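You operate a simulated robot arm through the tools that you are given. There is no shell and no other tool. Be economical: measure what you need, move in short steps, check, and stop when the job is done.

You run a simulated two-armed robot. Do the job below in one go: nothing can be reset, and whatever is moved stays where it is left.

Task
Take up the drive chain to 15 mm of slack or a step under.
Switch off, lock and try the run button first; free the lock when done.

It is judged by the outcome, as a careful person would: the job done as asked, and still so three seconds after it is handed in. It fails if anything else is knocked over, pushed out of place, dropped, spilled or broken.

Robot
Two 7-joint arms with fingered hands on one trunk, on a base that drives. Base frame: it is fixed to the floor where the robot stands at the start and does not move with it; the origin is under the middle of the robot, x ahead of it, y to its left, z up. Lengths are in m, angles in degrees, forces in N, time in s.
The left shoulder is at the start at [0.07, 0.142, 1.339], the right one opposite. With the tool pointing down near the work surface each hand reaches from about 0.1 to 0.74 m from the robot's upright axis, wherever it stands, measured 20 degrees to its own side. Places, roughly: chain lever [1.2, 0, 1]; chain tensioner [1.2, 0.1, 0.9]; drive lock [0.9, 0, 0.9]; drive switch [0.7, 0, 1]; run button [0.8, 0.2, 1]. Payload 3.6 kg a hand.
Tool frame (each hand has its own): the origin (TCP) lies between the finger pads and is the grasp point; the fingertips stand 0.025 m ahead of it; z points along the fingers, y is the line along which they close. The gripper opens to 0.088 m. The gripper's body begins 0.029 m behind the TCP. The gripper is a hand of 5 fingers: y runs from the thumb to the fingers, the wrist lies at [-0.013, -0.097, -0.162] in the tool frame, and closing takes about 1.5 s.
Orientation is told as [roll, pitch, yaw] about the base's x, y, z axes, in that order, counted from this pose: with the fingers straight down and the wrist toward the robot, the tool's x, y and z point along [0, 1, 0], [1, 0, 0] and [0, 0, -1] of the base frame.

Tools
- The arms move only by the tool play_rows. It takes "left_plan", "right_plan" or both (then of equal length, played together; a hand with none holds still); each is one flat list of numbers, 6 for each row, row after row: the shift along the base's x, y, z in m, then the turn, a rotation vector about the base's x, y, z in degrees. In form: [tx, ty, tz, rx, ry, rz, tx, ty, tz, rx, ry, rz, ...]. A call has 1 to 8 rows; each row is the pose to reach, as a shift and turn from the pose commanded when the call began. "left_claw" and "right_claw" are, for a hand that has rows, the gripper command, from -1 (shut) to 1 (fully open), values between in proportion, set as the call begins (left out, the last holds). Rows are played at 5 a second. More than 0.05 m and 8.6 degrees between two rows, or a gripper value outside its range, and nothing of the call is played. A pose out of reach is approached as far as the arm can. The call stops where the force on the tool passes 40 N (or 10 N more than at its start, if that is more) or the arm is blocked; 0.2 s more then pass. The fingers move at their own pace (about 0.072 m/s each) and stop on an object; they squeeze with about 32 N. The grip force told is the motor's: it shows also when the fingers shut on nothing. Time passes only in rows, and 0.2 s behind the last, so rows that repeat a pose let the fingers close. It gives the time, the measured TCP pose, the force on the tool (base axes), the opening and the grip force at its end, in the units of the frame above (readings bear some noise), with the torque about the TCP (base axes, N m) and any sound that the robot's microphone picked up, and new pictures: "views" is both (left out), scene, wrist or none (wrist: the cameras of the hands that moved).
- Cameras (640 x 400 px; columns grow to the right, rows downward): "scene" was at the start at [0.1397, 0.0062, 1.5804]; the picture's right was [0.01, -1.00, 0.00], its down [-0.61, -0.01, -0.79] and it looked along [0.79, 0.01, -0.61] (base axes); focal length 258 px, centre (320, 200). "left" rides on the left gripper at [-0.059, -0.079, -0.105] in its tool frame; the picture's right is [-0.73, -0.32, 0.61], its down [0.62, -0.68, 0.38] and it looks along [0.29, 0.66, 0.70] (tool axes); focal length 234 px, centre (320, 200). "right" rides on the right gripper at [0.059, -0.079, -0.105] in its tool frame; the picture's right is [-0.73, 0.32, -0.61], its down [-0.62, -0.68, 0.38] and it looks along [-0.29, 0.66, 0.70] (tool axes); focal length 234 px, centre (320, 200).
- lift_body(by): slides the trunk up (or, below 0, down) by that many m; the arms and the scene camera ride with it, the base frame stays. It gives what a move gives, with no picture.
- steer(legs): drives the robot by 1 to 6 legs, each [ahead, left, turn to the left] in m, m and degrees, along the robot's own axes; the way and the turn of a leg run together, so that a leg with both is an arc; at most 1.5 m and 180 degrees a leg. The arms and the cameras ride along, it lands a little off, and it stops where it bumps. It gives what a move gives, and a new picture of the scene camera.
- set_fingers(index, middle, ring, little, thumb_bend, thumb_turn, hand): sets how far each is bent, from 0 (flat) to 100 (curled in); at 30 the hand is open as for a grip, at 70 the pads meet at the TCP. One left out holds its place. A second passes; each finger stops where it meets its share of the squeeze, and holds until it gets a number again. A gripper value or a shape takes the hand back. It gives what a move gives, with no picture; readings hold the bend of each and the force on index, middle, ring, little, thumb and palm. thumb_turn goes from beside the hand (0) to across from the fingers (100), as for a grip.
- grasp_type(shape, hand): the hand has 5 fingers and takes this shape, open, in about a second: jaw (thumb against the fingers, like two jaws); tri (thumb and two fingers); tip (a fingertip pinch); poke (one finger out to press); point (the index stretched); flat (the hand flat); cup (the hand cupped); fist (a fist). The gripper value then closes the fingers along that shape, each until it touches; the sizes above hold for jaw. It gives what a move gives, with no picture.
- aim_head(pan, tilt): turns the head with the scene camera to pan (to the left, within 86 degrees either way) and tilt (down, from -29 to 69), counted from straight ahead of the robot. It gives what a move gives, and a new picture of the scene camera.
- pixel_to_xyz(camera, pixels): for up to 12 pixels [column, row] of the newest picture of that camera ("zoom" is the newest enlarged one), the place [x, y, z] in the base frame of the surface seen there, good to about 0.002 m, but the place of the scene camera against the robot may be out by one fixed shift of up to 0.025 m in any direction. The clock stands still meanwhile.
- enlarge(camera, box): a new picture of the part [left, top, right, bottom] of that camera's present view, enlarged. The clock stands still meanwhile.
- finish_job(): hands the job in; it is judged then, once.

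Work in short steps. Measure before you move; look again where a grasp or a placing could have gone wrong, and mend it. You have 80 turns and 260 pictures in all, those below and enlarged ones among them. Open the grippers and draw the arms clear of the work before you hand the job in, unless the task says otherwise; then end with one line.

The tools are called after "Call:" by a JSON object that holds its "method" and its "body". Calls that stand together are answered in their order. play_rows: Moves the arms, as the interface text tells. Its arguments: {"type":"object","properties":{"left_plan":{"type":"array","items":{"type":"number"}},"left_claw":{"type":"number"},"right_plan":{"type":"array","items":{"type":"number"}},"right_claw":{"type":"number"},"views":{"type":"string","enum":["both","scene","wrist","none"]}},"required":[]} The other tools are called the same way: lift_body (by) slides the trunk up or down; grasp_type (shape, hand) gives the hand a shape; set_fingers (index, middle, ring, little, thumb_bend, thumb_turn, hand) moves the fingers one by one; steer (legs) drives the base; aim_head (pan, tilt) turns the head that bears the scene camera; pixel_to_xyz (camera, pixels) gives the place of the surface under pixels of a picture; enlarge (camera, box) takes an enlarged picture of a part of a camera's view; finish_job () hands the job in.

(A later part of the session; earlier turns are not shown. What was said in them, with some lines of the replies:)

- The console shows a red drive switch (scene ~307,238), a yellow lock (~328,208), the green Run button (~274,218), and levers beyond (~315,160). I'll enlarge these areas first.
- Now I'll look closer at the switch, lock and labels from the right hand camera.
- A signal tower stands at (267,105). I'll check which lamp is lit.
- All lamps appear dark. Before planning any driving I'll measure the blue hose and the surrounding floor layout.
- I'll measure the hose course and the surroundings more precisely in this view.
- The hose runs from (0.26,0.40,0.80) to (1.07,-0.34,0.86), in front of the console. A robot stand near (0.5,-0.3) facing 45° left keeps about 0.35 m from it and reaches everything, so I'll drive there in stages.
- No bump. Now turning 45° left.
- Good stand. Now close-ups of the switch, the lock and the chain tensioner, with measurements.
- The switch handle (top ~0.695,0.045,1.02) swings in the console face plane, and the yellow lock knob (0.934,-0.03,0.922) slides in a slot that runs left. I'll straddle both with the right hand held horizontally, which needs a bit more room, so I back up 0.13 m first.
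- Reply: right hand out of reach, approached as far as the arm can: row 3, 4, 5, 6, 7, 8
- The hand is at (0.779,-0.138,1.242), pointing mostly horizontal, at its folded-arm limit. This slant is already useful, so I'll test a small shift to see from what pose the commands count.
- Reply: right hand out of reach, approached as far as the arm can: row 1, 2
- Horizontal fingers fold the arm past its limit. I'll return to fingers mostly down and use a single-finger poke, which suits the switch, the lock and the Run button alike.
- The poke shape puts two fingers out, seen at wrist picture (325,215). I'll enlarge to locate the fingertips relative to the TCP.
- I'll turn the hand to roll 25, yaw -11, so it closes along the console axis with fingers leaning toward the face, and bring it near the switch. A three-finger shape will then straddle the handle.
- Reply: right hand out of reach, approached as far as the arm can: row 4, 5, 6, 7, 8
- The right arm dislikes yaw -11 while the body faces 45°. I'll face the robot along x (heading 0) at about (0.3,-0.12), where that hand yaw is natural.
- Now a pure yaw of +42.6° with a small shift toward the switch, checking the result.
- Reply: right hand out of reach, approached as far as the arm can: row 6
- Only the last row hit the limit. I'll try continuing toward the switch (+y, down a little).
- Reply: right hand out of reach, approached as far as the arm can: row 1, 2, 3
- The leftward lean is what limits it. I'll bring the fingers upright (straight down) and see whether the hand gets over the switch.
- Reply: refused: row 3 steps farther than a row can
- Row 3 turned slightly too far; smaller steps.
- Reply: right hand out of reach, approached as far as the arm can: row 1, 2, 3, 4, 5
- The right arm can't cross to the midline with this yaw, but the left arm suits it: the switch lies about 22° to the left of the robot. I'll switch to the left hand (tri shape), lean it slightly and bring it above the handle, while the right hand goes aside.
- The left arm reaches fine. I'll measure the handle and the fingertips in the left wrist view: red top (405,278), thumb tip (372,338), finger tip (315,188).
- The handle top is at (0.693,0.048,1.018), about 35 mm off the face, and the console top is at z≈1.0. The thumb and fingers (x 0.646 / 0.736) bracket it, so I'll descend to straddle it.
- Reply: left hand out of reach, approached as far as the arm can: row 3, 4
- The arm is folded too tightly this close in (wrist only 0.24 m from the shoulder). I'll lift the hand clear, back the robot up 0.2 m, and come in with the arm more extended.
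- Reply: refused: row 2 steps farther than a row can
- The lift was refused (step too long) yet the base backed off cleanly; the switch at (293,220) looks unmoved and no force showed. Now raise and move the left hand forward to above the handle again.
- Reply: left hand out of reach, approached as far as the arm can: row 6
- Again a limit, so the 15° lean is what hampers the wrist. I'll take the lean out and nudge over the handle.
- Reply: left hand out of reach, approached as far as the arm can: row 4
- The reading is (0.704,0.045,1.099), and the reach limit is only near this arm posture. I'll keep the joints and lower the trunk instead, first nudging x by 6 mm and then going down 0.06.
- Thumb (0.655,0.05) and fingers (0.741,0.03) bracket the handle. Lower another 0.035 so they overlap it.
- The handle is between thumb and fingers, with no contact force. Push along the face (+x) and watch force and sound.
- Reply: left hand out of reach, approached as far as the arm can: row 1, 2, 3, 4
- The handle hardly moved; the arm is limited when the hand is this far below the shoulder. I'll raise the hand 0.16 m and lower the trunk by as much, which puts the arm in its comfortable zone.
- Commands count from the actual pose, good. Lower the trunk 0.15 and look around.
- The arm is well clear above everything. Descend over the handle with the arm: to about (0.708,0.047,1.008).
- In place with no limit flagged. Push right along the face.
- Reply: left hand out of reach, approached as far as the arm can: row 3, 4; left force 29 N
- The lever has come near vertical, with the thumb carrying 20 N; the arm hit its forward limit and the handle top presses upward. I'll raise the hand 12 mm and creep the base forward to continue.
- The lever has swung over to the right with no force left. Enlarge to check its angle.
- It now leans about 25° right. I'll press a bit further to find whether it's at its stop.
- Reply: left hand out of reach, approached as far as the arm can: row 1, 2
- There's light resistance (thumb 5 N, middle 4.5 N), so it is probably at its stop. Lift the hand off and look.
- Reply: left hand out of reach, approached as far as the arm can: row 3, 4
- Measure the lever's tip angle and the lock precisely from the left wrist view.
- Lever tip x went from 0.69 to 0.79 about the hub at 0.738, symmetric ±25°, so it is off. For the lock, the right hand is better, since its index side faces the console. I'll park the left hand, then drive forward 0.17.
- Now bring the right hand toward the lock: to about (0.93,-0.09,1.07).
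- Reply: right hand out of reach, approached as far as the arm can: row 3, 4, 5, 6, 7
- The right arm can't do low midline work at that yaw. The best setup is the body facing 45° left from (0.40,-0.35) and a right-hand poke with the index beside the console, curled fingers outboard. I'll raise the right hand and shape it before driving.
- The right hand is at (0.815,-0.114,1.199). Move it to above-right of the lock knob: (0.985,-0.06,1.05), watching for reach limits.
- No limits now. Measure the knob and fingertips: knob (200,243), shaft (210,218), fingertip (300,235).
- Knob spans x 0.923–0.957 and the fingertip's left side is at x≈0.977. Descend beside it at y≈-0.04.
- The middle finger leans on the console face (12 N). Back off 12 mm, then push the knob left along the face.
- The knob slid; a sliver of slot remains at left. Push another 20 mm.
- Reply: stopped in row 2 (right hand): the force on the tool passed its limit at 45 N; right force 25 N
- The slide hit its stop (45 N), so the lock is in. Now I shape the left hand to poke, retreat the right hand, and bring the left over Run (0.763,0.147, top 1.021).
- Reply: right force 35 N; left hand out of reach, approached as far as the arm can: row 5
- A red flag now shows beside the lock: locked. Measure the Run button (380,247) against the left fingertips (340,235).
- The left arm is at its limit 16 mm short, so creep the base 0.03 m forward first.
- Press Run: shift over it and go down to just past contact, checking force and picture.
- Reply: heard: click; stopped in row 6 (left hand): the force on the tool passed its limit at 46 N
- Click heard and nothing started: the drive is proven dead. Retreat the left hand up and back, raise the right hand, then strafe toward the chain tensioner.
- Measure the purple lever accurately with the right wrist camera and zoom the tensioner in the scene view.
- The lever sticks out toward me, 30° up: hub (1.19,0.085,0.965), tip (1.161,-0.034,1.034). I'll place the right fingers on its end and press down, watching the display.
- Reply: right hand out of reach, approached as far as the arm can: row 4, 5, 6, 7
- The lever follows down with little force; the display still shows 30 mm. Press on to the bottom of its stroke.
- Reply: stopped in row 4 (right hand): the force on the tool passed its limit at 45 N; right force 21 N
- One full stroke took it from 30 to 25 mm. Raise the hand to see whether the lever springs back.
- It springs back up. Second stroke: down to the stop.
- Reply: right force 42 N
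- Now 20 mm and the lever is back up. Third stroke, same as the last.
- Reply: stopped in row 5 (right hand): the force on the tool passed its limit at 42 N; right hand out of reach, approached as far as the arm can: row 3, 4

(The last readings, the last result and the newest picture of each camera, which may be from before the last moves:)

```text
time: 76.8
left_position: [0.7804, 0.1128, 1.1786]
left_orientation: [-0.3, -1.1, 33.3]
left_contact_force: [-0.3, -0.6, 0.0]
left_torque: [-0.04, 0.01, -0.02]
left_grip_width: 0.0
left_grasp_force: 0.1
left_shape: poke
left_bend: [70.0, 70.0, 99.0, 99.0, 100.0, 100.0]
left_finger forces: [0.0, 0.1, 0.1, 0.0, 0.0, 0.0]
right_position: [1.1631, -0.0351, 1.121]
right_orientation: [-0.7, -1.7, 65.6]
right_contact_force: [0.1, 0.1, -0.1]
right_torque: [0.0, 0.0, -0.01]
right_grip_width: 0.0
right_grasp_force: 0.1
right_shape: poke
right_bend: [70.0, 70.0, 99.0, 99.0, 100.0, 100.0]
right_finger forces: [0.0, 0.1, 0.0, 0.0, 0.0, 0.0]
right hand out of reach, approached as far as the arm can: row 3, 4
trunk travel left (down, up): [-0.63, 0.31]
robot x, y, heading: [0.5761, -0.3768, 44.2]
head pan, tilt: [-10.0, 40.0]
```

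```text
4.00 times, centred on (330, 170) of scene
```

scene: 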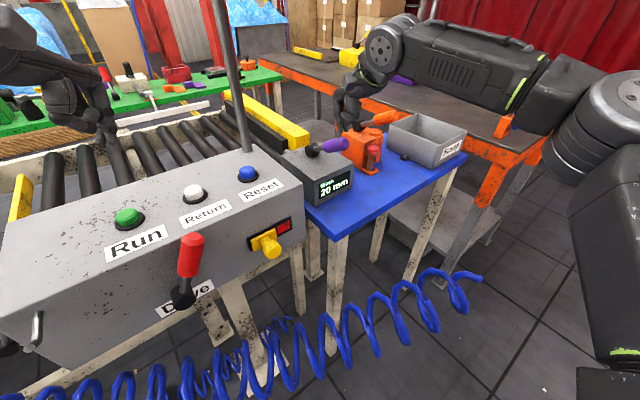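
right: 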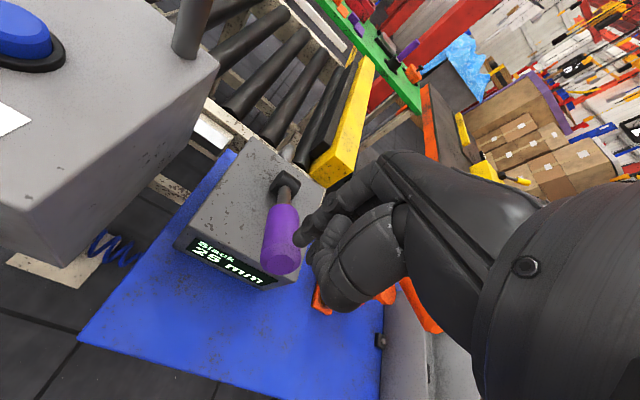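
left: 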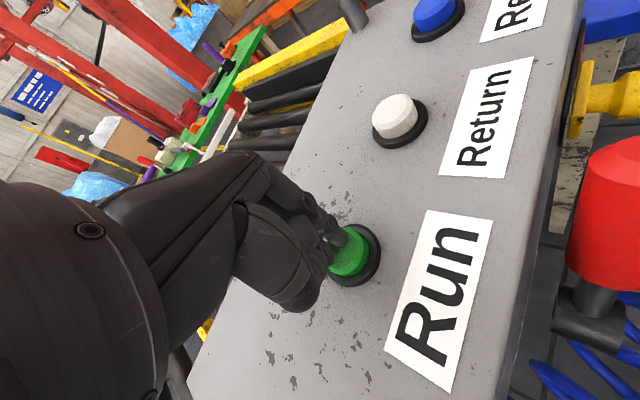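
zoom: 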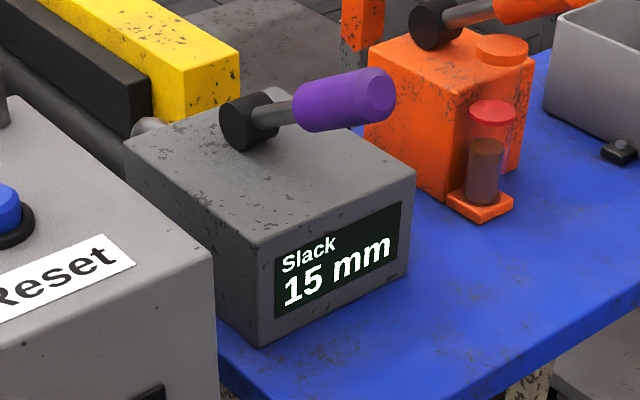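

15 mm holds with the lever back at rest. Now to free the lock: draw the right hand back and up, and drive back to the lock stand.

Call:
{"method": "play_rows", "body": {"right_plan": [-0.01, -0.03, 0.01, 0, 0, 0, -0.02, -0.06, 0.02, 0, 0, 0, -0.03, -0.09, 0.03, 0, 0, 0, -0.04, -0.11, 0.04, 0, 0, 0], "views": "none"}}

Call:
{"method": "steer", "body": {"legs": [[-0.08, 0, 0], [0, 0.17, 0]]}}

```text
time: 77.8
left_position: [0.7796, 0.1116, 1.1775]
left_orientation: [0.0, -0.9, 33.3]
left_contact_force: [0.4, 0.2, 0.8]
left_torque: [-0.01, 0.05, -0.03]
left_grip_width: 0.0
left_grasp_force: 0.0
left_shape: poke
left_bend: [70.0, 70.0, 99.0, 99.0, 100.0, 100.0]
left_finger forces: [0.0, 0.1, 0.0, 0.1, 0.0, 0.0]
right_position: [1.1218, -0.1483, 1.1602]
right_orientation: [-0.5, -1.7, 65.5]
right_contact_force: [0.2, 0.3, 1.0]
right_torque: [0.01, -0.03, -0.01]
right_grip_width: 0.0002
right_grasp_force: 0.0
right_shape: poke
right_bend: [70.0, 70.0, 99.0, 99.0, 100.0, 100.0]
right_finger forces: [0.1, 0.1, 0.1, 0.0, 0.0, 0.1]
trunk travel left (down, up): [-0.63, 0.31]
robot x, y, heading: [0.5796, -0.3711, 44.3]
head pan, tilt: [-10.0, 40.0]
```

```text
time: 79.9
left_position: [0.6049, 0.1804, 1.1762]
left_orientation: [-0.1, -0.9, 33.4]
left_contact_force: [-0.2, 0.1, -0.2]
left_torque: [0.01, -0.02, -0.01]
left_grip_width: 0.0001
left_grasp_force: 0.0
left_shape: poke
left_bend: [70.0, 70.0, 99.0, 99.0, 100.0, 100.0]
left_finger forces: [0.0, 0.1, 0.0, 0.0, 0.1, 0.0]
right_position: [0.9487, -0.0794, 1.16]
right_orientation: [-0.5, -1.7, 65.5]
right_contact_force: [0.8, 0.5, -0.7]
right_torque: [0.02, -0.01, 0.02]
right_grip_width: 0.0
right_grasp_force: 0.0
right_shape: poke
right_bend: [70.0, 70.0, 99.0, 99.0, 100.0, 100.0]
right_finger forces: [0.1, 0.1, 0.1, 0.0, 0.1, 0.1]
trunk travel left (down, up): [-0.63, 0.31]
robot x, y, heading: [0.4007, -0.3071, 44.1]
head pan, tilt: [-10.0, 40.0]
```

scene: 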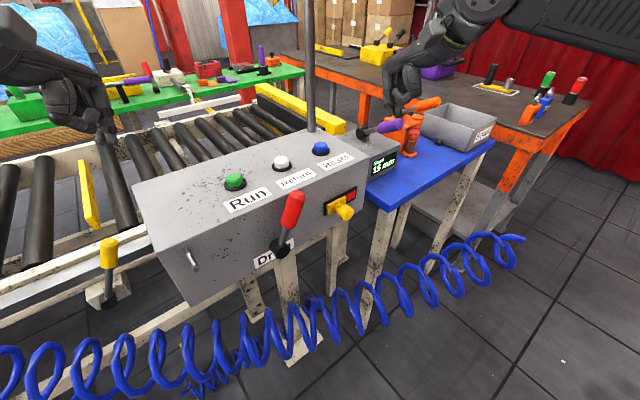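

Move the right hand to up-left of the knob, about (0.85,-0.075,1.07), and measure.

Call:
{"method": "play_rows", "body": {"right_plan": [-0.033, 0.0, -0.02, 0, 0, 0, -0.066, 0.0, -0.05, 0, 0, 0, -0.1, 0.0, -0.09, 0, 0, 0], "views": "wrist"}}

Call:
{"method": "enlarge", "body": {"camera": "scene", "box": [250, 140, 410, 260]}}

Call:
{"method": "pixel_to_xyz", "body": {"camera": "scene", "pixels": [[344, 212], [337, 206], [291, 205], [331, 204]]}}

```text
refused: row 3 steps farther than a row can; nothing moved
```

```text
3.33 times, centred on (330, 200) of scene
```

zoom: 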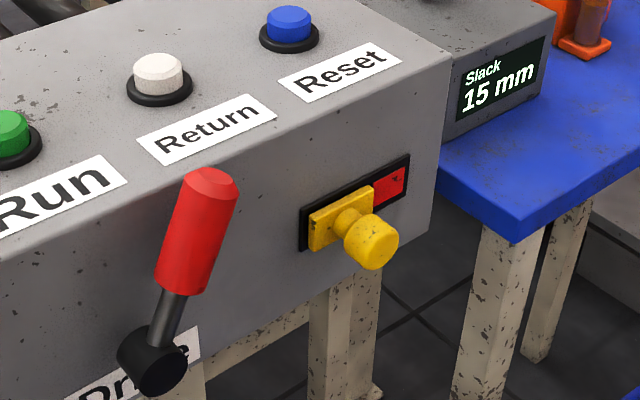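

```text
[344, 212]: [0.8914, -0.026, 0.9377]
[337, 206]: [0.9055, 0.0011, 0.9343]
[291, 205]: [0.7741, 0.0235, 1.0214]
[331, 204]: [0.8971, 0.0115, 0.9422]
```

The knob is now at about (0.897,-0.035,0.925), left side x≈0.881. Repeat the move with smaller steps.

Call:
{"method": "play_rows", "body": {"right_plan": [-0.025, 0.0, -0.02, 0, 0, 0, -0.05, 0.0, -0.04, 0, 0, 0, -0.075, 0.0, -0.065, 0, 0, 0, -0.1, 0.0, -0.09, 0, 0, 0], "views": "wrist"}}

Call:
{"method": "pixel_to_xyz", "body": {"camera": "right", "pixels": [[302, 236], [320, 215], [300, 225], [310, 250]]}}

```text
time: 80.9
left_position: [0.6043, 0.1792, 1.1765]
left_orientation: [-0.1, -0.9, 33.3]
left_contact_force: [0.6, 0.7, 0.1]
left_torque: [0.0, 0.02, 0.0]
left_grip_width: 0.0
left_grasp_force: 0.0
left_shape: poke
left_bend: [70.0, 70.0, 99.0, 99.0, 100.0, 100.0]
left_finger forces: [0.1, 0.0, 0.0, 0.0, 0.0, 0.0]
right_position: [0.8448, -0.0771, 1.0709]
right_orientation: [-0.5, -1.7, 65.7]
right_contact_force: [0.4, 0.2, 0.4]
right_torque: [0.02, 0.02, -0.01]
right_grip_width: 0.0
right_grasp_force: 0.0
right_shape: poke
right_bend: [70.0, 70.0, 99.0, 99.0, 100.0, 100.0]
right_finger forces: [0.0, 0.0, 0.0, 0.1, 0.0, 0.0]
trunk travel left (down, up): [-0.63, 0.31]
robot x, y, heading: [0.4026, -0.3061, 44.3]
head pan, tilt: [-10.0, 40.0]
```

right: 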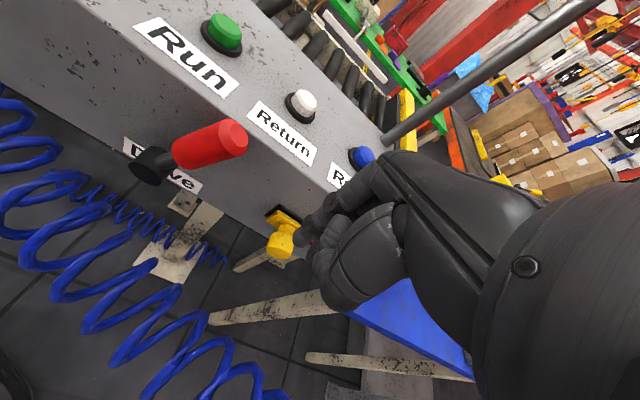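

```text
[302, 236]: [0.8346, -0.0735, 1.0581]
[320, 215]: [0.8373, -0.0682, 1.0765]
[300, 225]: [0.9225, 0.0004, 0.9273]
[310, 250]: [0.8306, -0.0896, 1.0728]
```

Descend to the left of the knob: TCP about (0.848,-0.037,0.94).

Call:
{"method": "play_rows", "body": {"right_plan": [0.002, 0.02, -0.02, 0, 0, 0, 0.003, 0.04, -0.04, 0, 0, 0, 0.003, 0.04, -0.07, 0, 0, 0, 0.003, 0.04, -0.1, 0, 0, 0, 0.003, 0.04, -0.131, 0, 0, 0], "views": "both"}}

Call:
{"method": "enlarge", "body": {"camera": "scene", "box": [250, 140, 410, 260]}}

```text
time: 82.1
left_position: [0.6062, 0.1793, 1.177]
left_orientation: [-0.1, -0.8, 33.4]
left_contact_force: [-0.3, 0.4, 0.0]
left_torque: [-0.01, 0.01, 0.01]
left_grip_width: 0.0
left_grasp_force: 0.0
left_shape: poke
left_bend: [70.0, 70.0, 99.0, 99.0, 100.0, 100.0]
left_finger forces: [0.1, 0.0, 0.1, 0.0, 0.1, 0.1]
right_position: [0.8505, -0.0394, 0.9385]
right_orientation: [-0.5, -1.7, 65.7]
right_contact_force: [-0.1, -0.5, 0.5]
right_torque: [0.01, 0.02, -0.02]
right_grip_width: 0.0
right_grasp_force: 0.0
right_shape: poke
right_bend: [70.0, 70.0, 99.0, 99.0, 100.0, 100.0]
right_finger forces: [0.0, 0.1, 0.1, 0.0, 0.0, 0.0]
trunk travel left (down, up): [-0.63, 0.31]
robot x, y, heading: [0.3999, -0.3063, 44.1]
head pan, tilt: [-10.0, 40.0]
```

scene: 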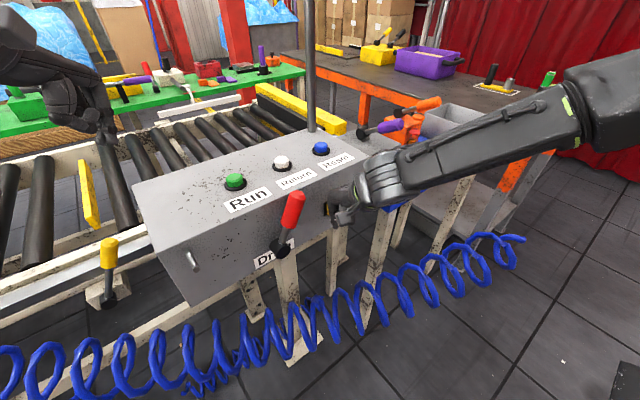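
right: 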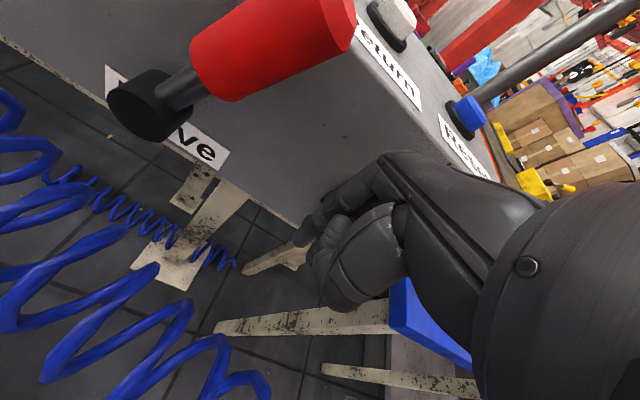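

```text
3.33 times, centred on (330, 200) of scene
```

zoom: 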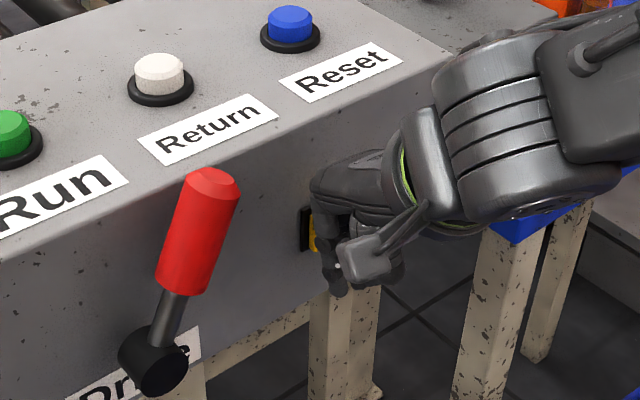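

In place with no contact. Push right along the slot until the stop.

Call:
{"method": "play_rows", "body": {"right_plan": [0.014, -0.003, 0, 0, 0, 0, 0.028, -0.006, 0, 0, 0, 0, 0.042, -0.01, 0, 0, 0, 0, 0.056, -0.014, 0, 0, 0, 0, 0.066, -0.017, 0, 0, 0, 0], "views": "wrist"}}

```text
time: 83.3
left_position: [0.6045, 0.1792, 1.1772]
left_orientation: [0.0, -1.0, 33.4]
left_contact_force: [0.4, 0.8, -0.2]
left_torque: [0.02, -0.02, -0.03]
left_grip_width: 0.0
left_grasp_force: 0.1
left_shape: poke
left_bend: [70.0, 70.0, 99.0, 99.0, 100.0, 100.0]
left_finger forces: [0.1, 0.0, 0.1, 0.0, 0.0, 0.0]
right_position: [0.9157, -0.0567, 0.9386]
right_orientation: [-0.6, -1.6, 65.6]
right_contact_force: [-0.3, -0.4, 0.4]
right_torque: [0.0, 0.01, 0.0]
right_grip_width: 0.0
right_grasp_force: 0.1
right_shape: poke
right_bend: [70.0, 70.0, 99.0, 99.0, 100.0, 100.0]
right_finger forces: [0.1, 0.1, 0.0, 0.0, 0.0, 0.0]
trunk travel left (down, up): [-0.63, 0.31]
robot x, y, heading: [0.3964, -0.3029, 44.3]
head pan, tilt: [-10.0, 40.0]
```

right: 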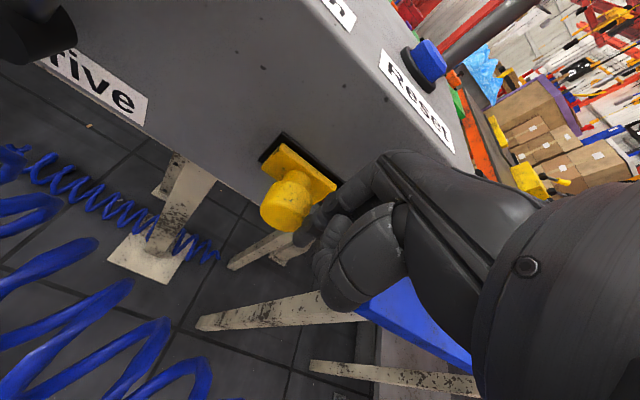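

The fingers slid past outside the knob, which didn't move; I was about 25 mm too far from the face (TCP must be ~46 mm off it). Go back around and come in deeper.

Call:
{"method": "play_rows", "body": {"right_plan": [0, -0.02, 0, 0, 0, 0, -0.035, -0.015, 0, 0, 0, 0, -0.068, -0.005, 0, 0, 0, 0, -0.069, 0.02, 0, 0, 0, 0, -0.069, 0.044, 0, 0, 0, 0], "views": "wrist"}}

```text
time: 84.5
left_position: [0.6058, 0.1787, 1.1768]
left_orientation: [-0.2, -1.0, 33.4]
left_contact_force: [0.1, -0.4, -0.5]
left_torque: [0.01, 0.03, 0.0]
left_grip_width: 0.0
left_grasp_force: 0.0
left_shape: poke
left_bend: [70.0, 70.0, 99.0, 99.0, 100.0, 100.0]
left_finger forces: [0.0, 0.0, 0.0, 0.0, 0.0, 0.1]
right_position: [0.8457, -0.0123, 0.9394]
right_orientation: [-0.5, -1.7, 65.6]
right_contact_force: [-0.3, 1.1, 0.2]
right_torque: [0.0, 0.0, 0.01]
right_grip_width: 0.0
right_grasp_force: 0.1
right_shape: poke
right_bend: [70.0, 70.0, 99.0, 99.0, 100.0, 100.0]
right_finger forces: [0.0, 0.0, 0.0, 0.1, 0.0, 0.0]
trunk travel left (down, up): [-0.63, 0.31]
robot x, y, heading: [0.4017, -0.3052, 44.2]
head pan, tilt: [-10.0, 40.0]
```

right: 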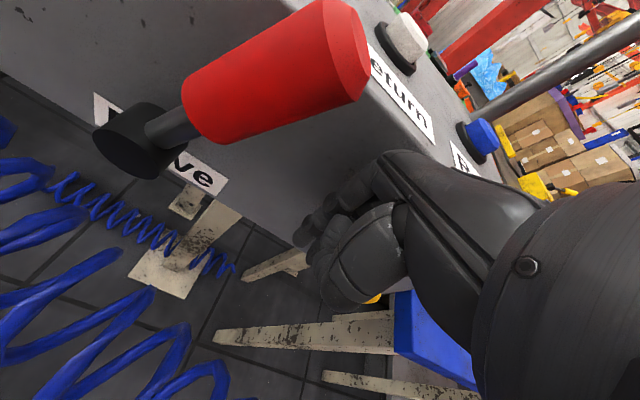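

Deeper now and no contact. Push right along the face (slope -0.31).

Call:
{"method": "play_rows", "body": {"right_plan": [0.014, -0.0045, 0, 0, 0, 0, 0.028, -0.009, 0, 0, 0, 0, 0.042, -0.013, 0, 0, 0, 0, 0.056, -0.0175, 0, 0, 0, 0, 0.07, -0.022, 0, 0, 0, 0, 0.08, -0.025, 0, 0, 0, 0], "views": "wrist"}}

```text
time: 85.9
left_position: [0.5954, 0.1814, 1.1781]
left_orientation: [-0.6, -1.2, 33.4]
left_contact_force: [-0.4, 0.4, 0.2]
left_torque: [-0.01, 0.03, 0.0]
left_grip_width: 0.0
left_grasp_force: 0.0
left_shape: poke
left_bend: [70.0, 70.0, 99.0, 99.0, 100.0, 100.0]
left_finger forces: [0.0, 0.1, 0.1, 0.0, 0.0, 0.1]
right_position: [0.9172, -0.0343, 0.9431]
right_orientation: [-0.9, -2.0, 66.0]
right_contact_force: [-32.2, 12.4, 8.1]
right_torque: [0.24, 0.71, -0.08]
right_grip_width: 0.0
right_grasp_force: 0.0
right_shape: poke
right_bend: [70.0, 70.0, 99.0, 99.0, 100.0, 100.0]
right_finger forces: [0.1, 34.2, 0.1, 0.0, 0.1, 0.0]
trunk travel left (down, up): [-0.63, 0.31]
robot x, y, heading: [0.3958, -0.3043, 44.1]
head pan, tilt: [-10.0, 40.0]
```

right: 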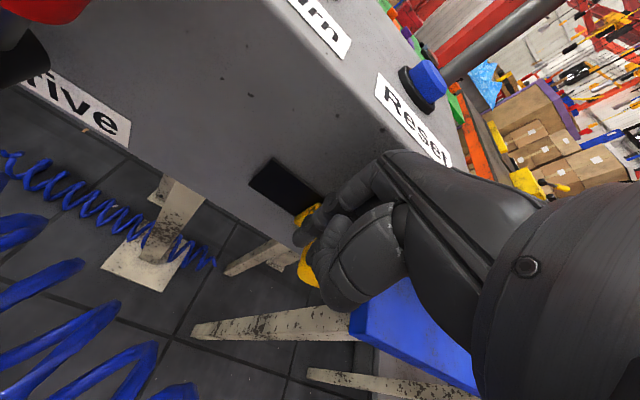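

The knob moved right and stands firm at 34 N. Back the hand off left, then out and up, and look.

Call:
{"method": "play_rows", "body": {"right_plan": [-0.018, 0.003, 0, 0, 0, 0, -0.02, -0.03, 0, 0, 0, 0, -0.02, -0.07, 0.02, 0, 0, 0, -0.02, -0.1, 0.05, 0, 0, 0, -0.02, -0.12, 0.09, 0, 0, 0, -0.02, -0.13, 0.13, 0, 0, 0, -0.02, -0.14, 0.17, 0, 0, 0], "views": "both"}}

Call:
{"method": "enlarge", "body": {"camera": "scene", "box": [250, 120, 410, 260]}}

```text
time: 87.5
left_position: [0.6049, 0.1783, 1.1773]
left_orientation: [-0.1, -1.0, 33.4]
left_contact_force: [-0.1, -0.5, -0.2]
left_torque: [0.0, 0.04, 0.02]
left_grip_width: 0.0002
left_grasp_force: 0.2
left_shape: poke
left_bend: [70.0, 70.0, 99.0, 99.0, 100.0, 100.0]
left_finger forces: [0.0, 0.0, 0.0, 0.1, 0.1, 0.0]
right_position: [0.907, -0.1791, 1.11]
right_orientation: [-0.5, -1.7, 65.7]
right_contact_force: [-0.1, 0.4, -0.2]
right_torque: [0.02, 0.0, 0.01]
right_grip_width: 0.0001
right_grasp_force: 0.2
right_shape: poke
right_bend: [70.0, 70.0, 99.0, 99.0, 100.0, 100.0]
right_finger forces: [0.0, 0.0, 0.0, 0.0, 0.0, 0.0]
trunk travel left (down, up): [-0.63, 0.31]
robot x, y, heading: [0.4017, -0.3021, 44.1]
head pan, tilt: [-10.0, 40.0]
```

scene: 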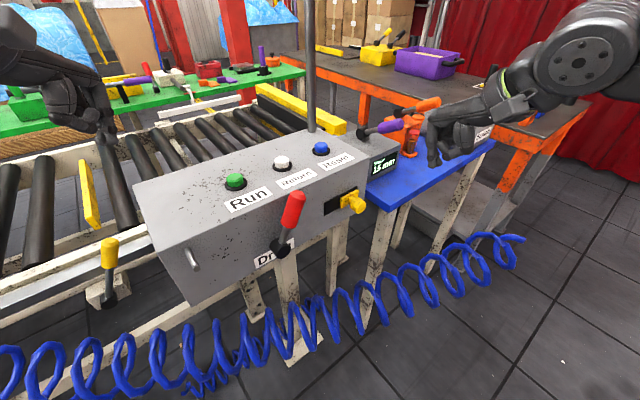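
right: 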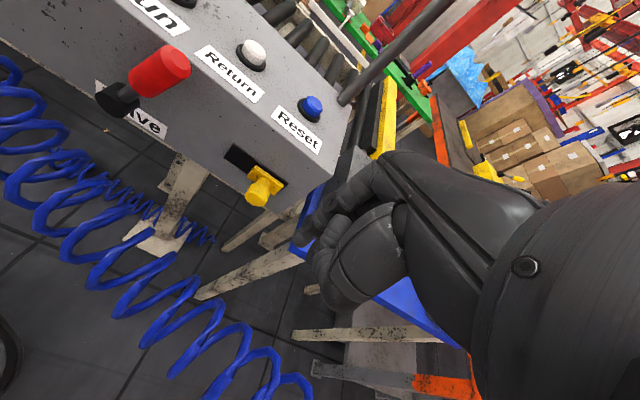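

```text
2.86 times, centred on (330, 190) of scene
```

zoom: 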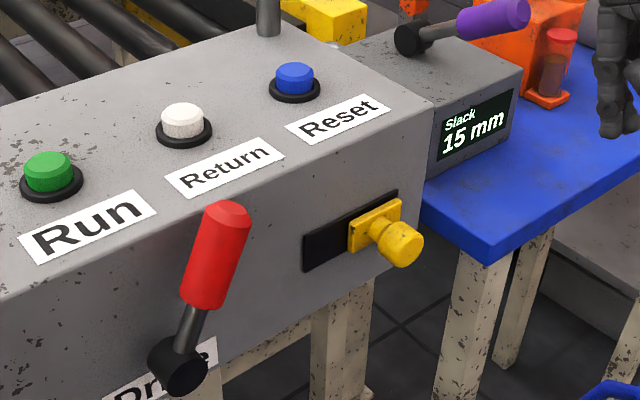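

The lock is back at the right with no red showing, the slack reads 15 mm and the switch is off. Back the robot off and open both hands.

Call:
{"method": "steer", "body": {"legs": [[-0.2, 0, 0]]}}

Call:
{"method": "grasp_type", "body": {"shape": "jaw", "hand": "right"}}

Call:
{"method": "grasp_type", "body": {"shape": "jaw", "hand": "left"}}

Call:
{"method": "enlarge", "body": {"camera": "scene", "box": [220, 80, 460, 260]}}

```text
time: 89.1
left_position: [0.4592, 0.0378, 1.1759]
left_orientation: [-0.1, -0.9, 33.3]
left_contact_force: [1.1, 0.4, -0.7]
left_torque: [0.0, 0.0, 0.02]
left_grip_width: 0.0002
left_grasp_force: 0.1
left_shape: poke
left_bend: [70.0, 70.0, 99.0, 99.0, 100.0, 100.0]
left_finger forces: [0.0, 0.0, 0.0, 0.0, 0.0, 0.0]
right_position: [0.7616, -0.3184, 1.11]
right_orientation: [-0.5, -1.6, 65.6]
right_contact_force: [0.3, -0.5, 0.0]
right_torque: [0.0, 0.0, 0.01]
right_grip_width: 0.0001
right_grasp_force: 0.1
right_shape: poke
right_bend: [70.0, 70.0, 99.0, 99.0, 100.0, 100.0]
right_finger forces: [0.1, 0.0, 0.1, 0.0, 0.1, 0.1]
trunk travel left (down, up): [-0.63, 0.31]
robot x, y, heading: [0.2564, -0.4473, 44.0]
head pan, tilt: [-10.0, 40.0]
```

scene: 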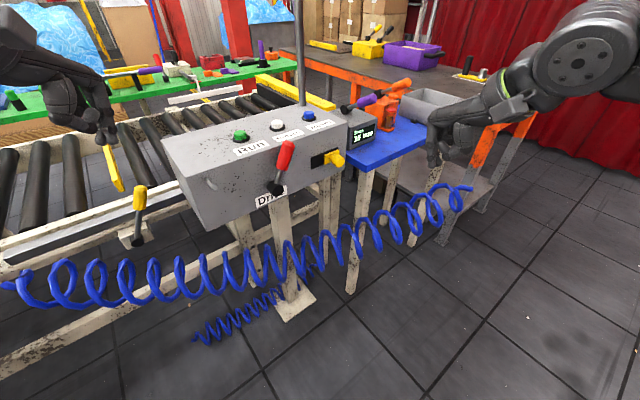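

```text
time: 90.0
left_position: [0.4593, 0.0383, 1.1763]
left_orientation: [-0.1, -0.8, 33.3]
left_contact_force: [0.1, -0.4, -1.5]
left_torque: [0.0, -0.02, 0.02]
left_grip_width: 0.0
left_grasp_force: 0.0
left_shape: poke
left_bend: [70.0, 70.0, 99.0, 99.0, 100.0, 100.0]
left_finger forces: [0.0, 0.0, 0.0, 0.0, 0.1, 0.0]
right_position: [0.7623, -0.3188, 1.11]
right_orientation: [-0.6, -1.6, 65.7]
right_contact_force: [0.2, 0.2, -0.5]
right_torque: [-0.01, -0.01, 0.03]
right_grip_width: 0.0876
right_grasp_force: 0.0
right_shape: jaw
right_bend: [30.0, 30.0, 30.0, 30.0, 30.0, 98.0]
right_finger forces: [0.1, 0.0, 0.0, 0.0, 0.0, 0.0]
trunk travel left (down, up): [-0.63, 0.31]
robot x, y, heading: [0.2578, -0.4473, 44.3]
head pan, tilt: [-10.0, 40.0]
```

```text
time: 90.9
left_position: [0.4596, 0.0381, 1.1775]
left_orientation: [-0.1, -0.9, 33.3]
left_contact_force: [0.0, 0.0, -0.3]
left_torque: [0.02, -0.01, 0.02]
left_grip_width: 0.088
left_grasp_force: 0.0
left_shape: jaw
left_bend: [30.0, 30.0, 30.0, 30.0, 30.0, 98.0]
left_finger forces: [0.0, 0.1, 0.0, 0.1, 0.0, 0.0]
right_position: [0.7614, -0.3189, 1.1103]
right_orientation: [-0.6, -1.6, 65.6]
right_contact_force: [0.4, 0.1, 0.2]
right_torque: [0.0, 0.01, -0.01]
right_grip_width: 0.0876
right_grasp_force: 0.1
right_shape: jaw
right_bend: [30.0, 30.0, 30.0, 30.0, 30.0, 98.0]
right_finger forces: [0.1, 0.0, 0.0, 0.0, 0.0, 0.0]
trunk travel left (down, up): [-0.63, 0.31]
robot x, y, heading: [0.2541, -0.4458, 44.2]
head pan, tilt: [-10.0, 40.0]
```

```text
2.22 times, centred on (340, 170) of scene
```

zoom: 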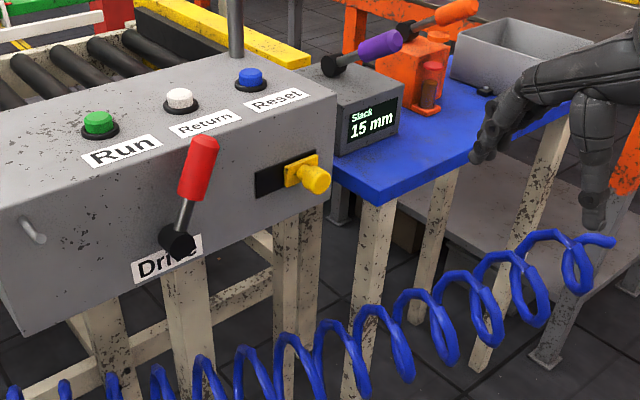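

The final view shows slack at 15 mm, the lock freed, the switch off, both hands open and clear, and nothing else disturbed. I'll hand it in.

Call:
{"method": "finish_job", "body": {}}

```text
The job is handed in.
```

The drive chain is taken up to 15 mm of slack. I switched the drive off, locked it and tried the run button (it clicked and nothing started), then freed the lock afterwards; the drive switch is still off.
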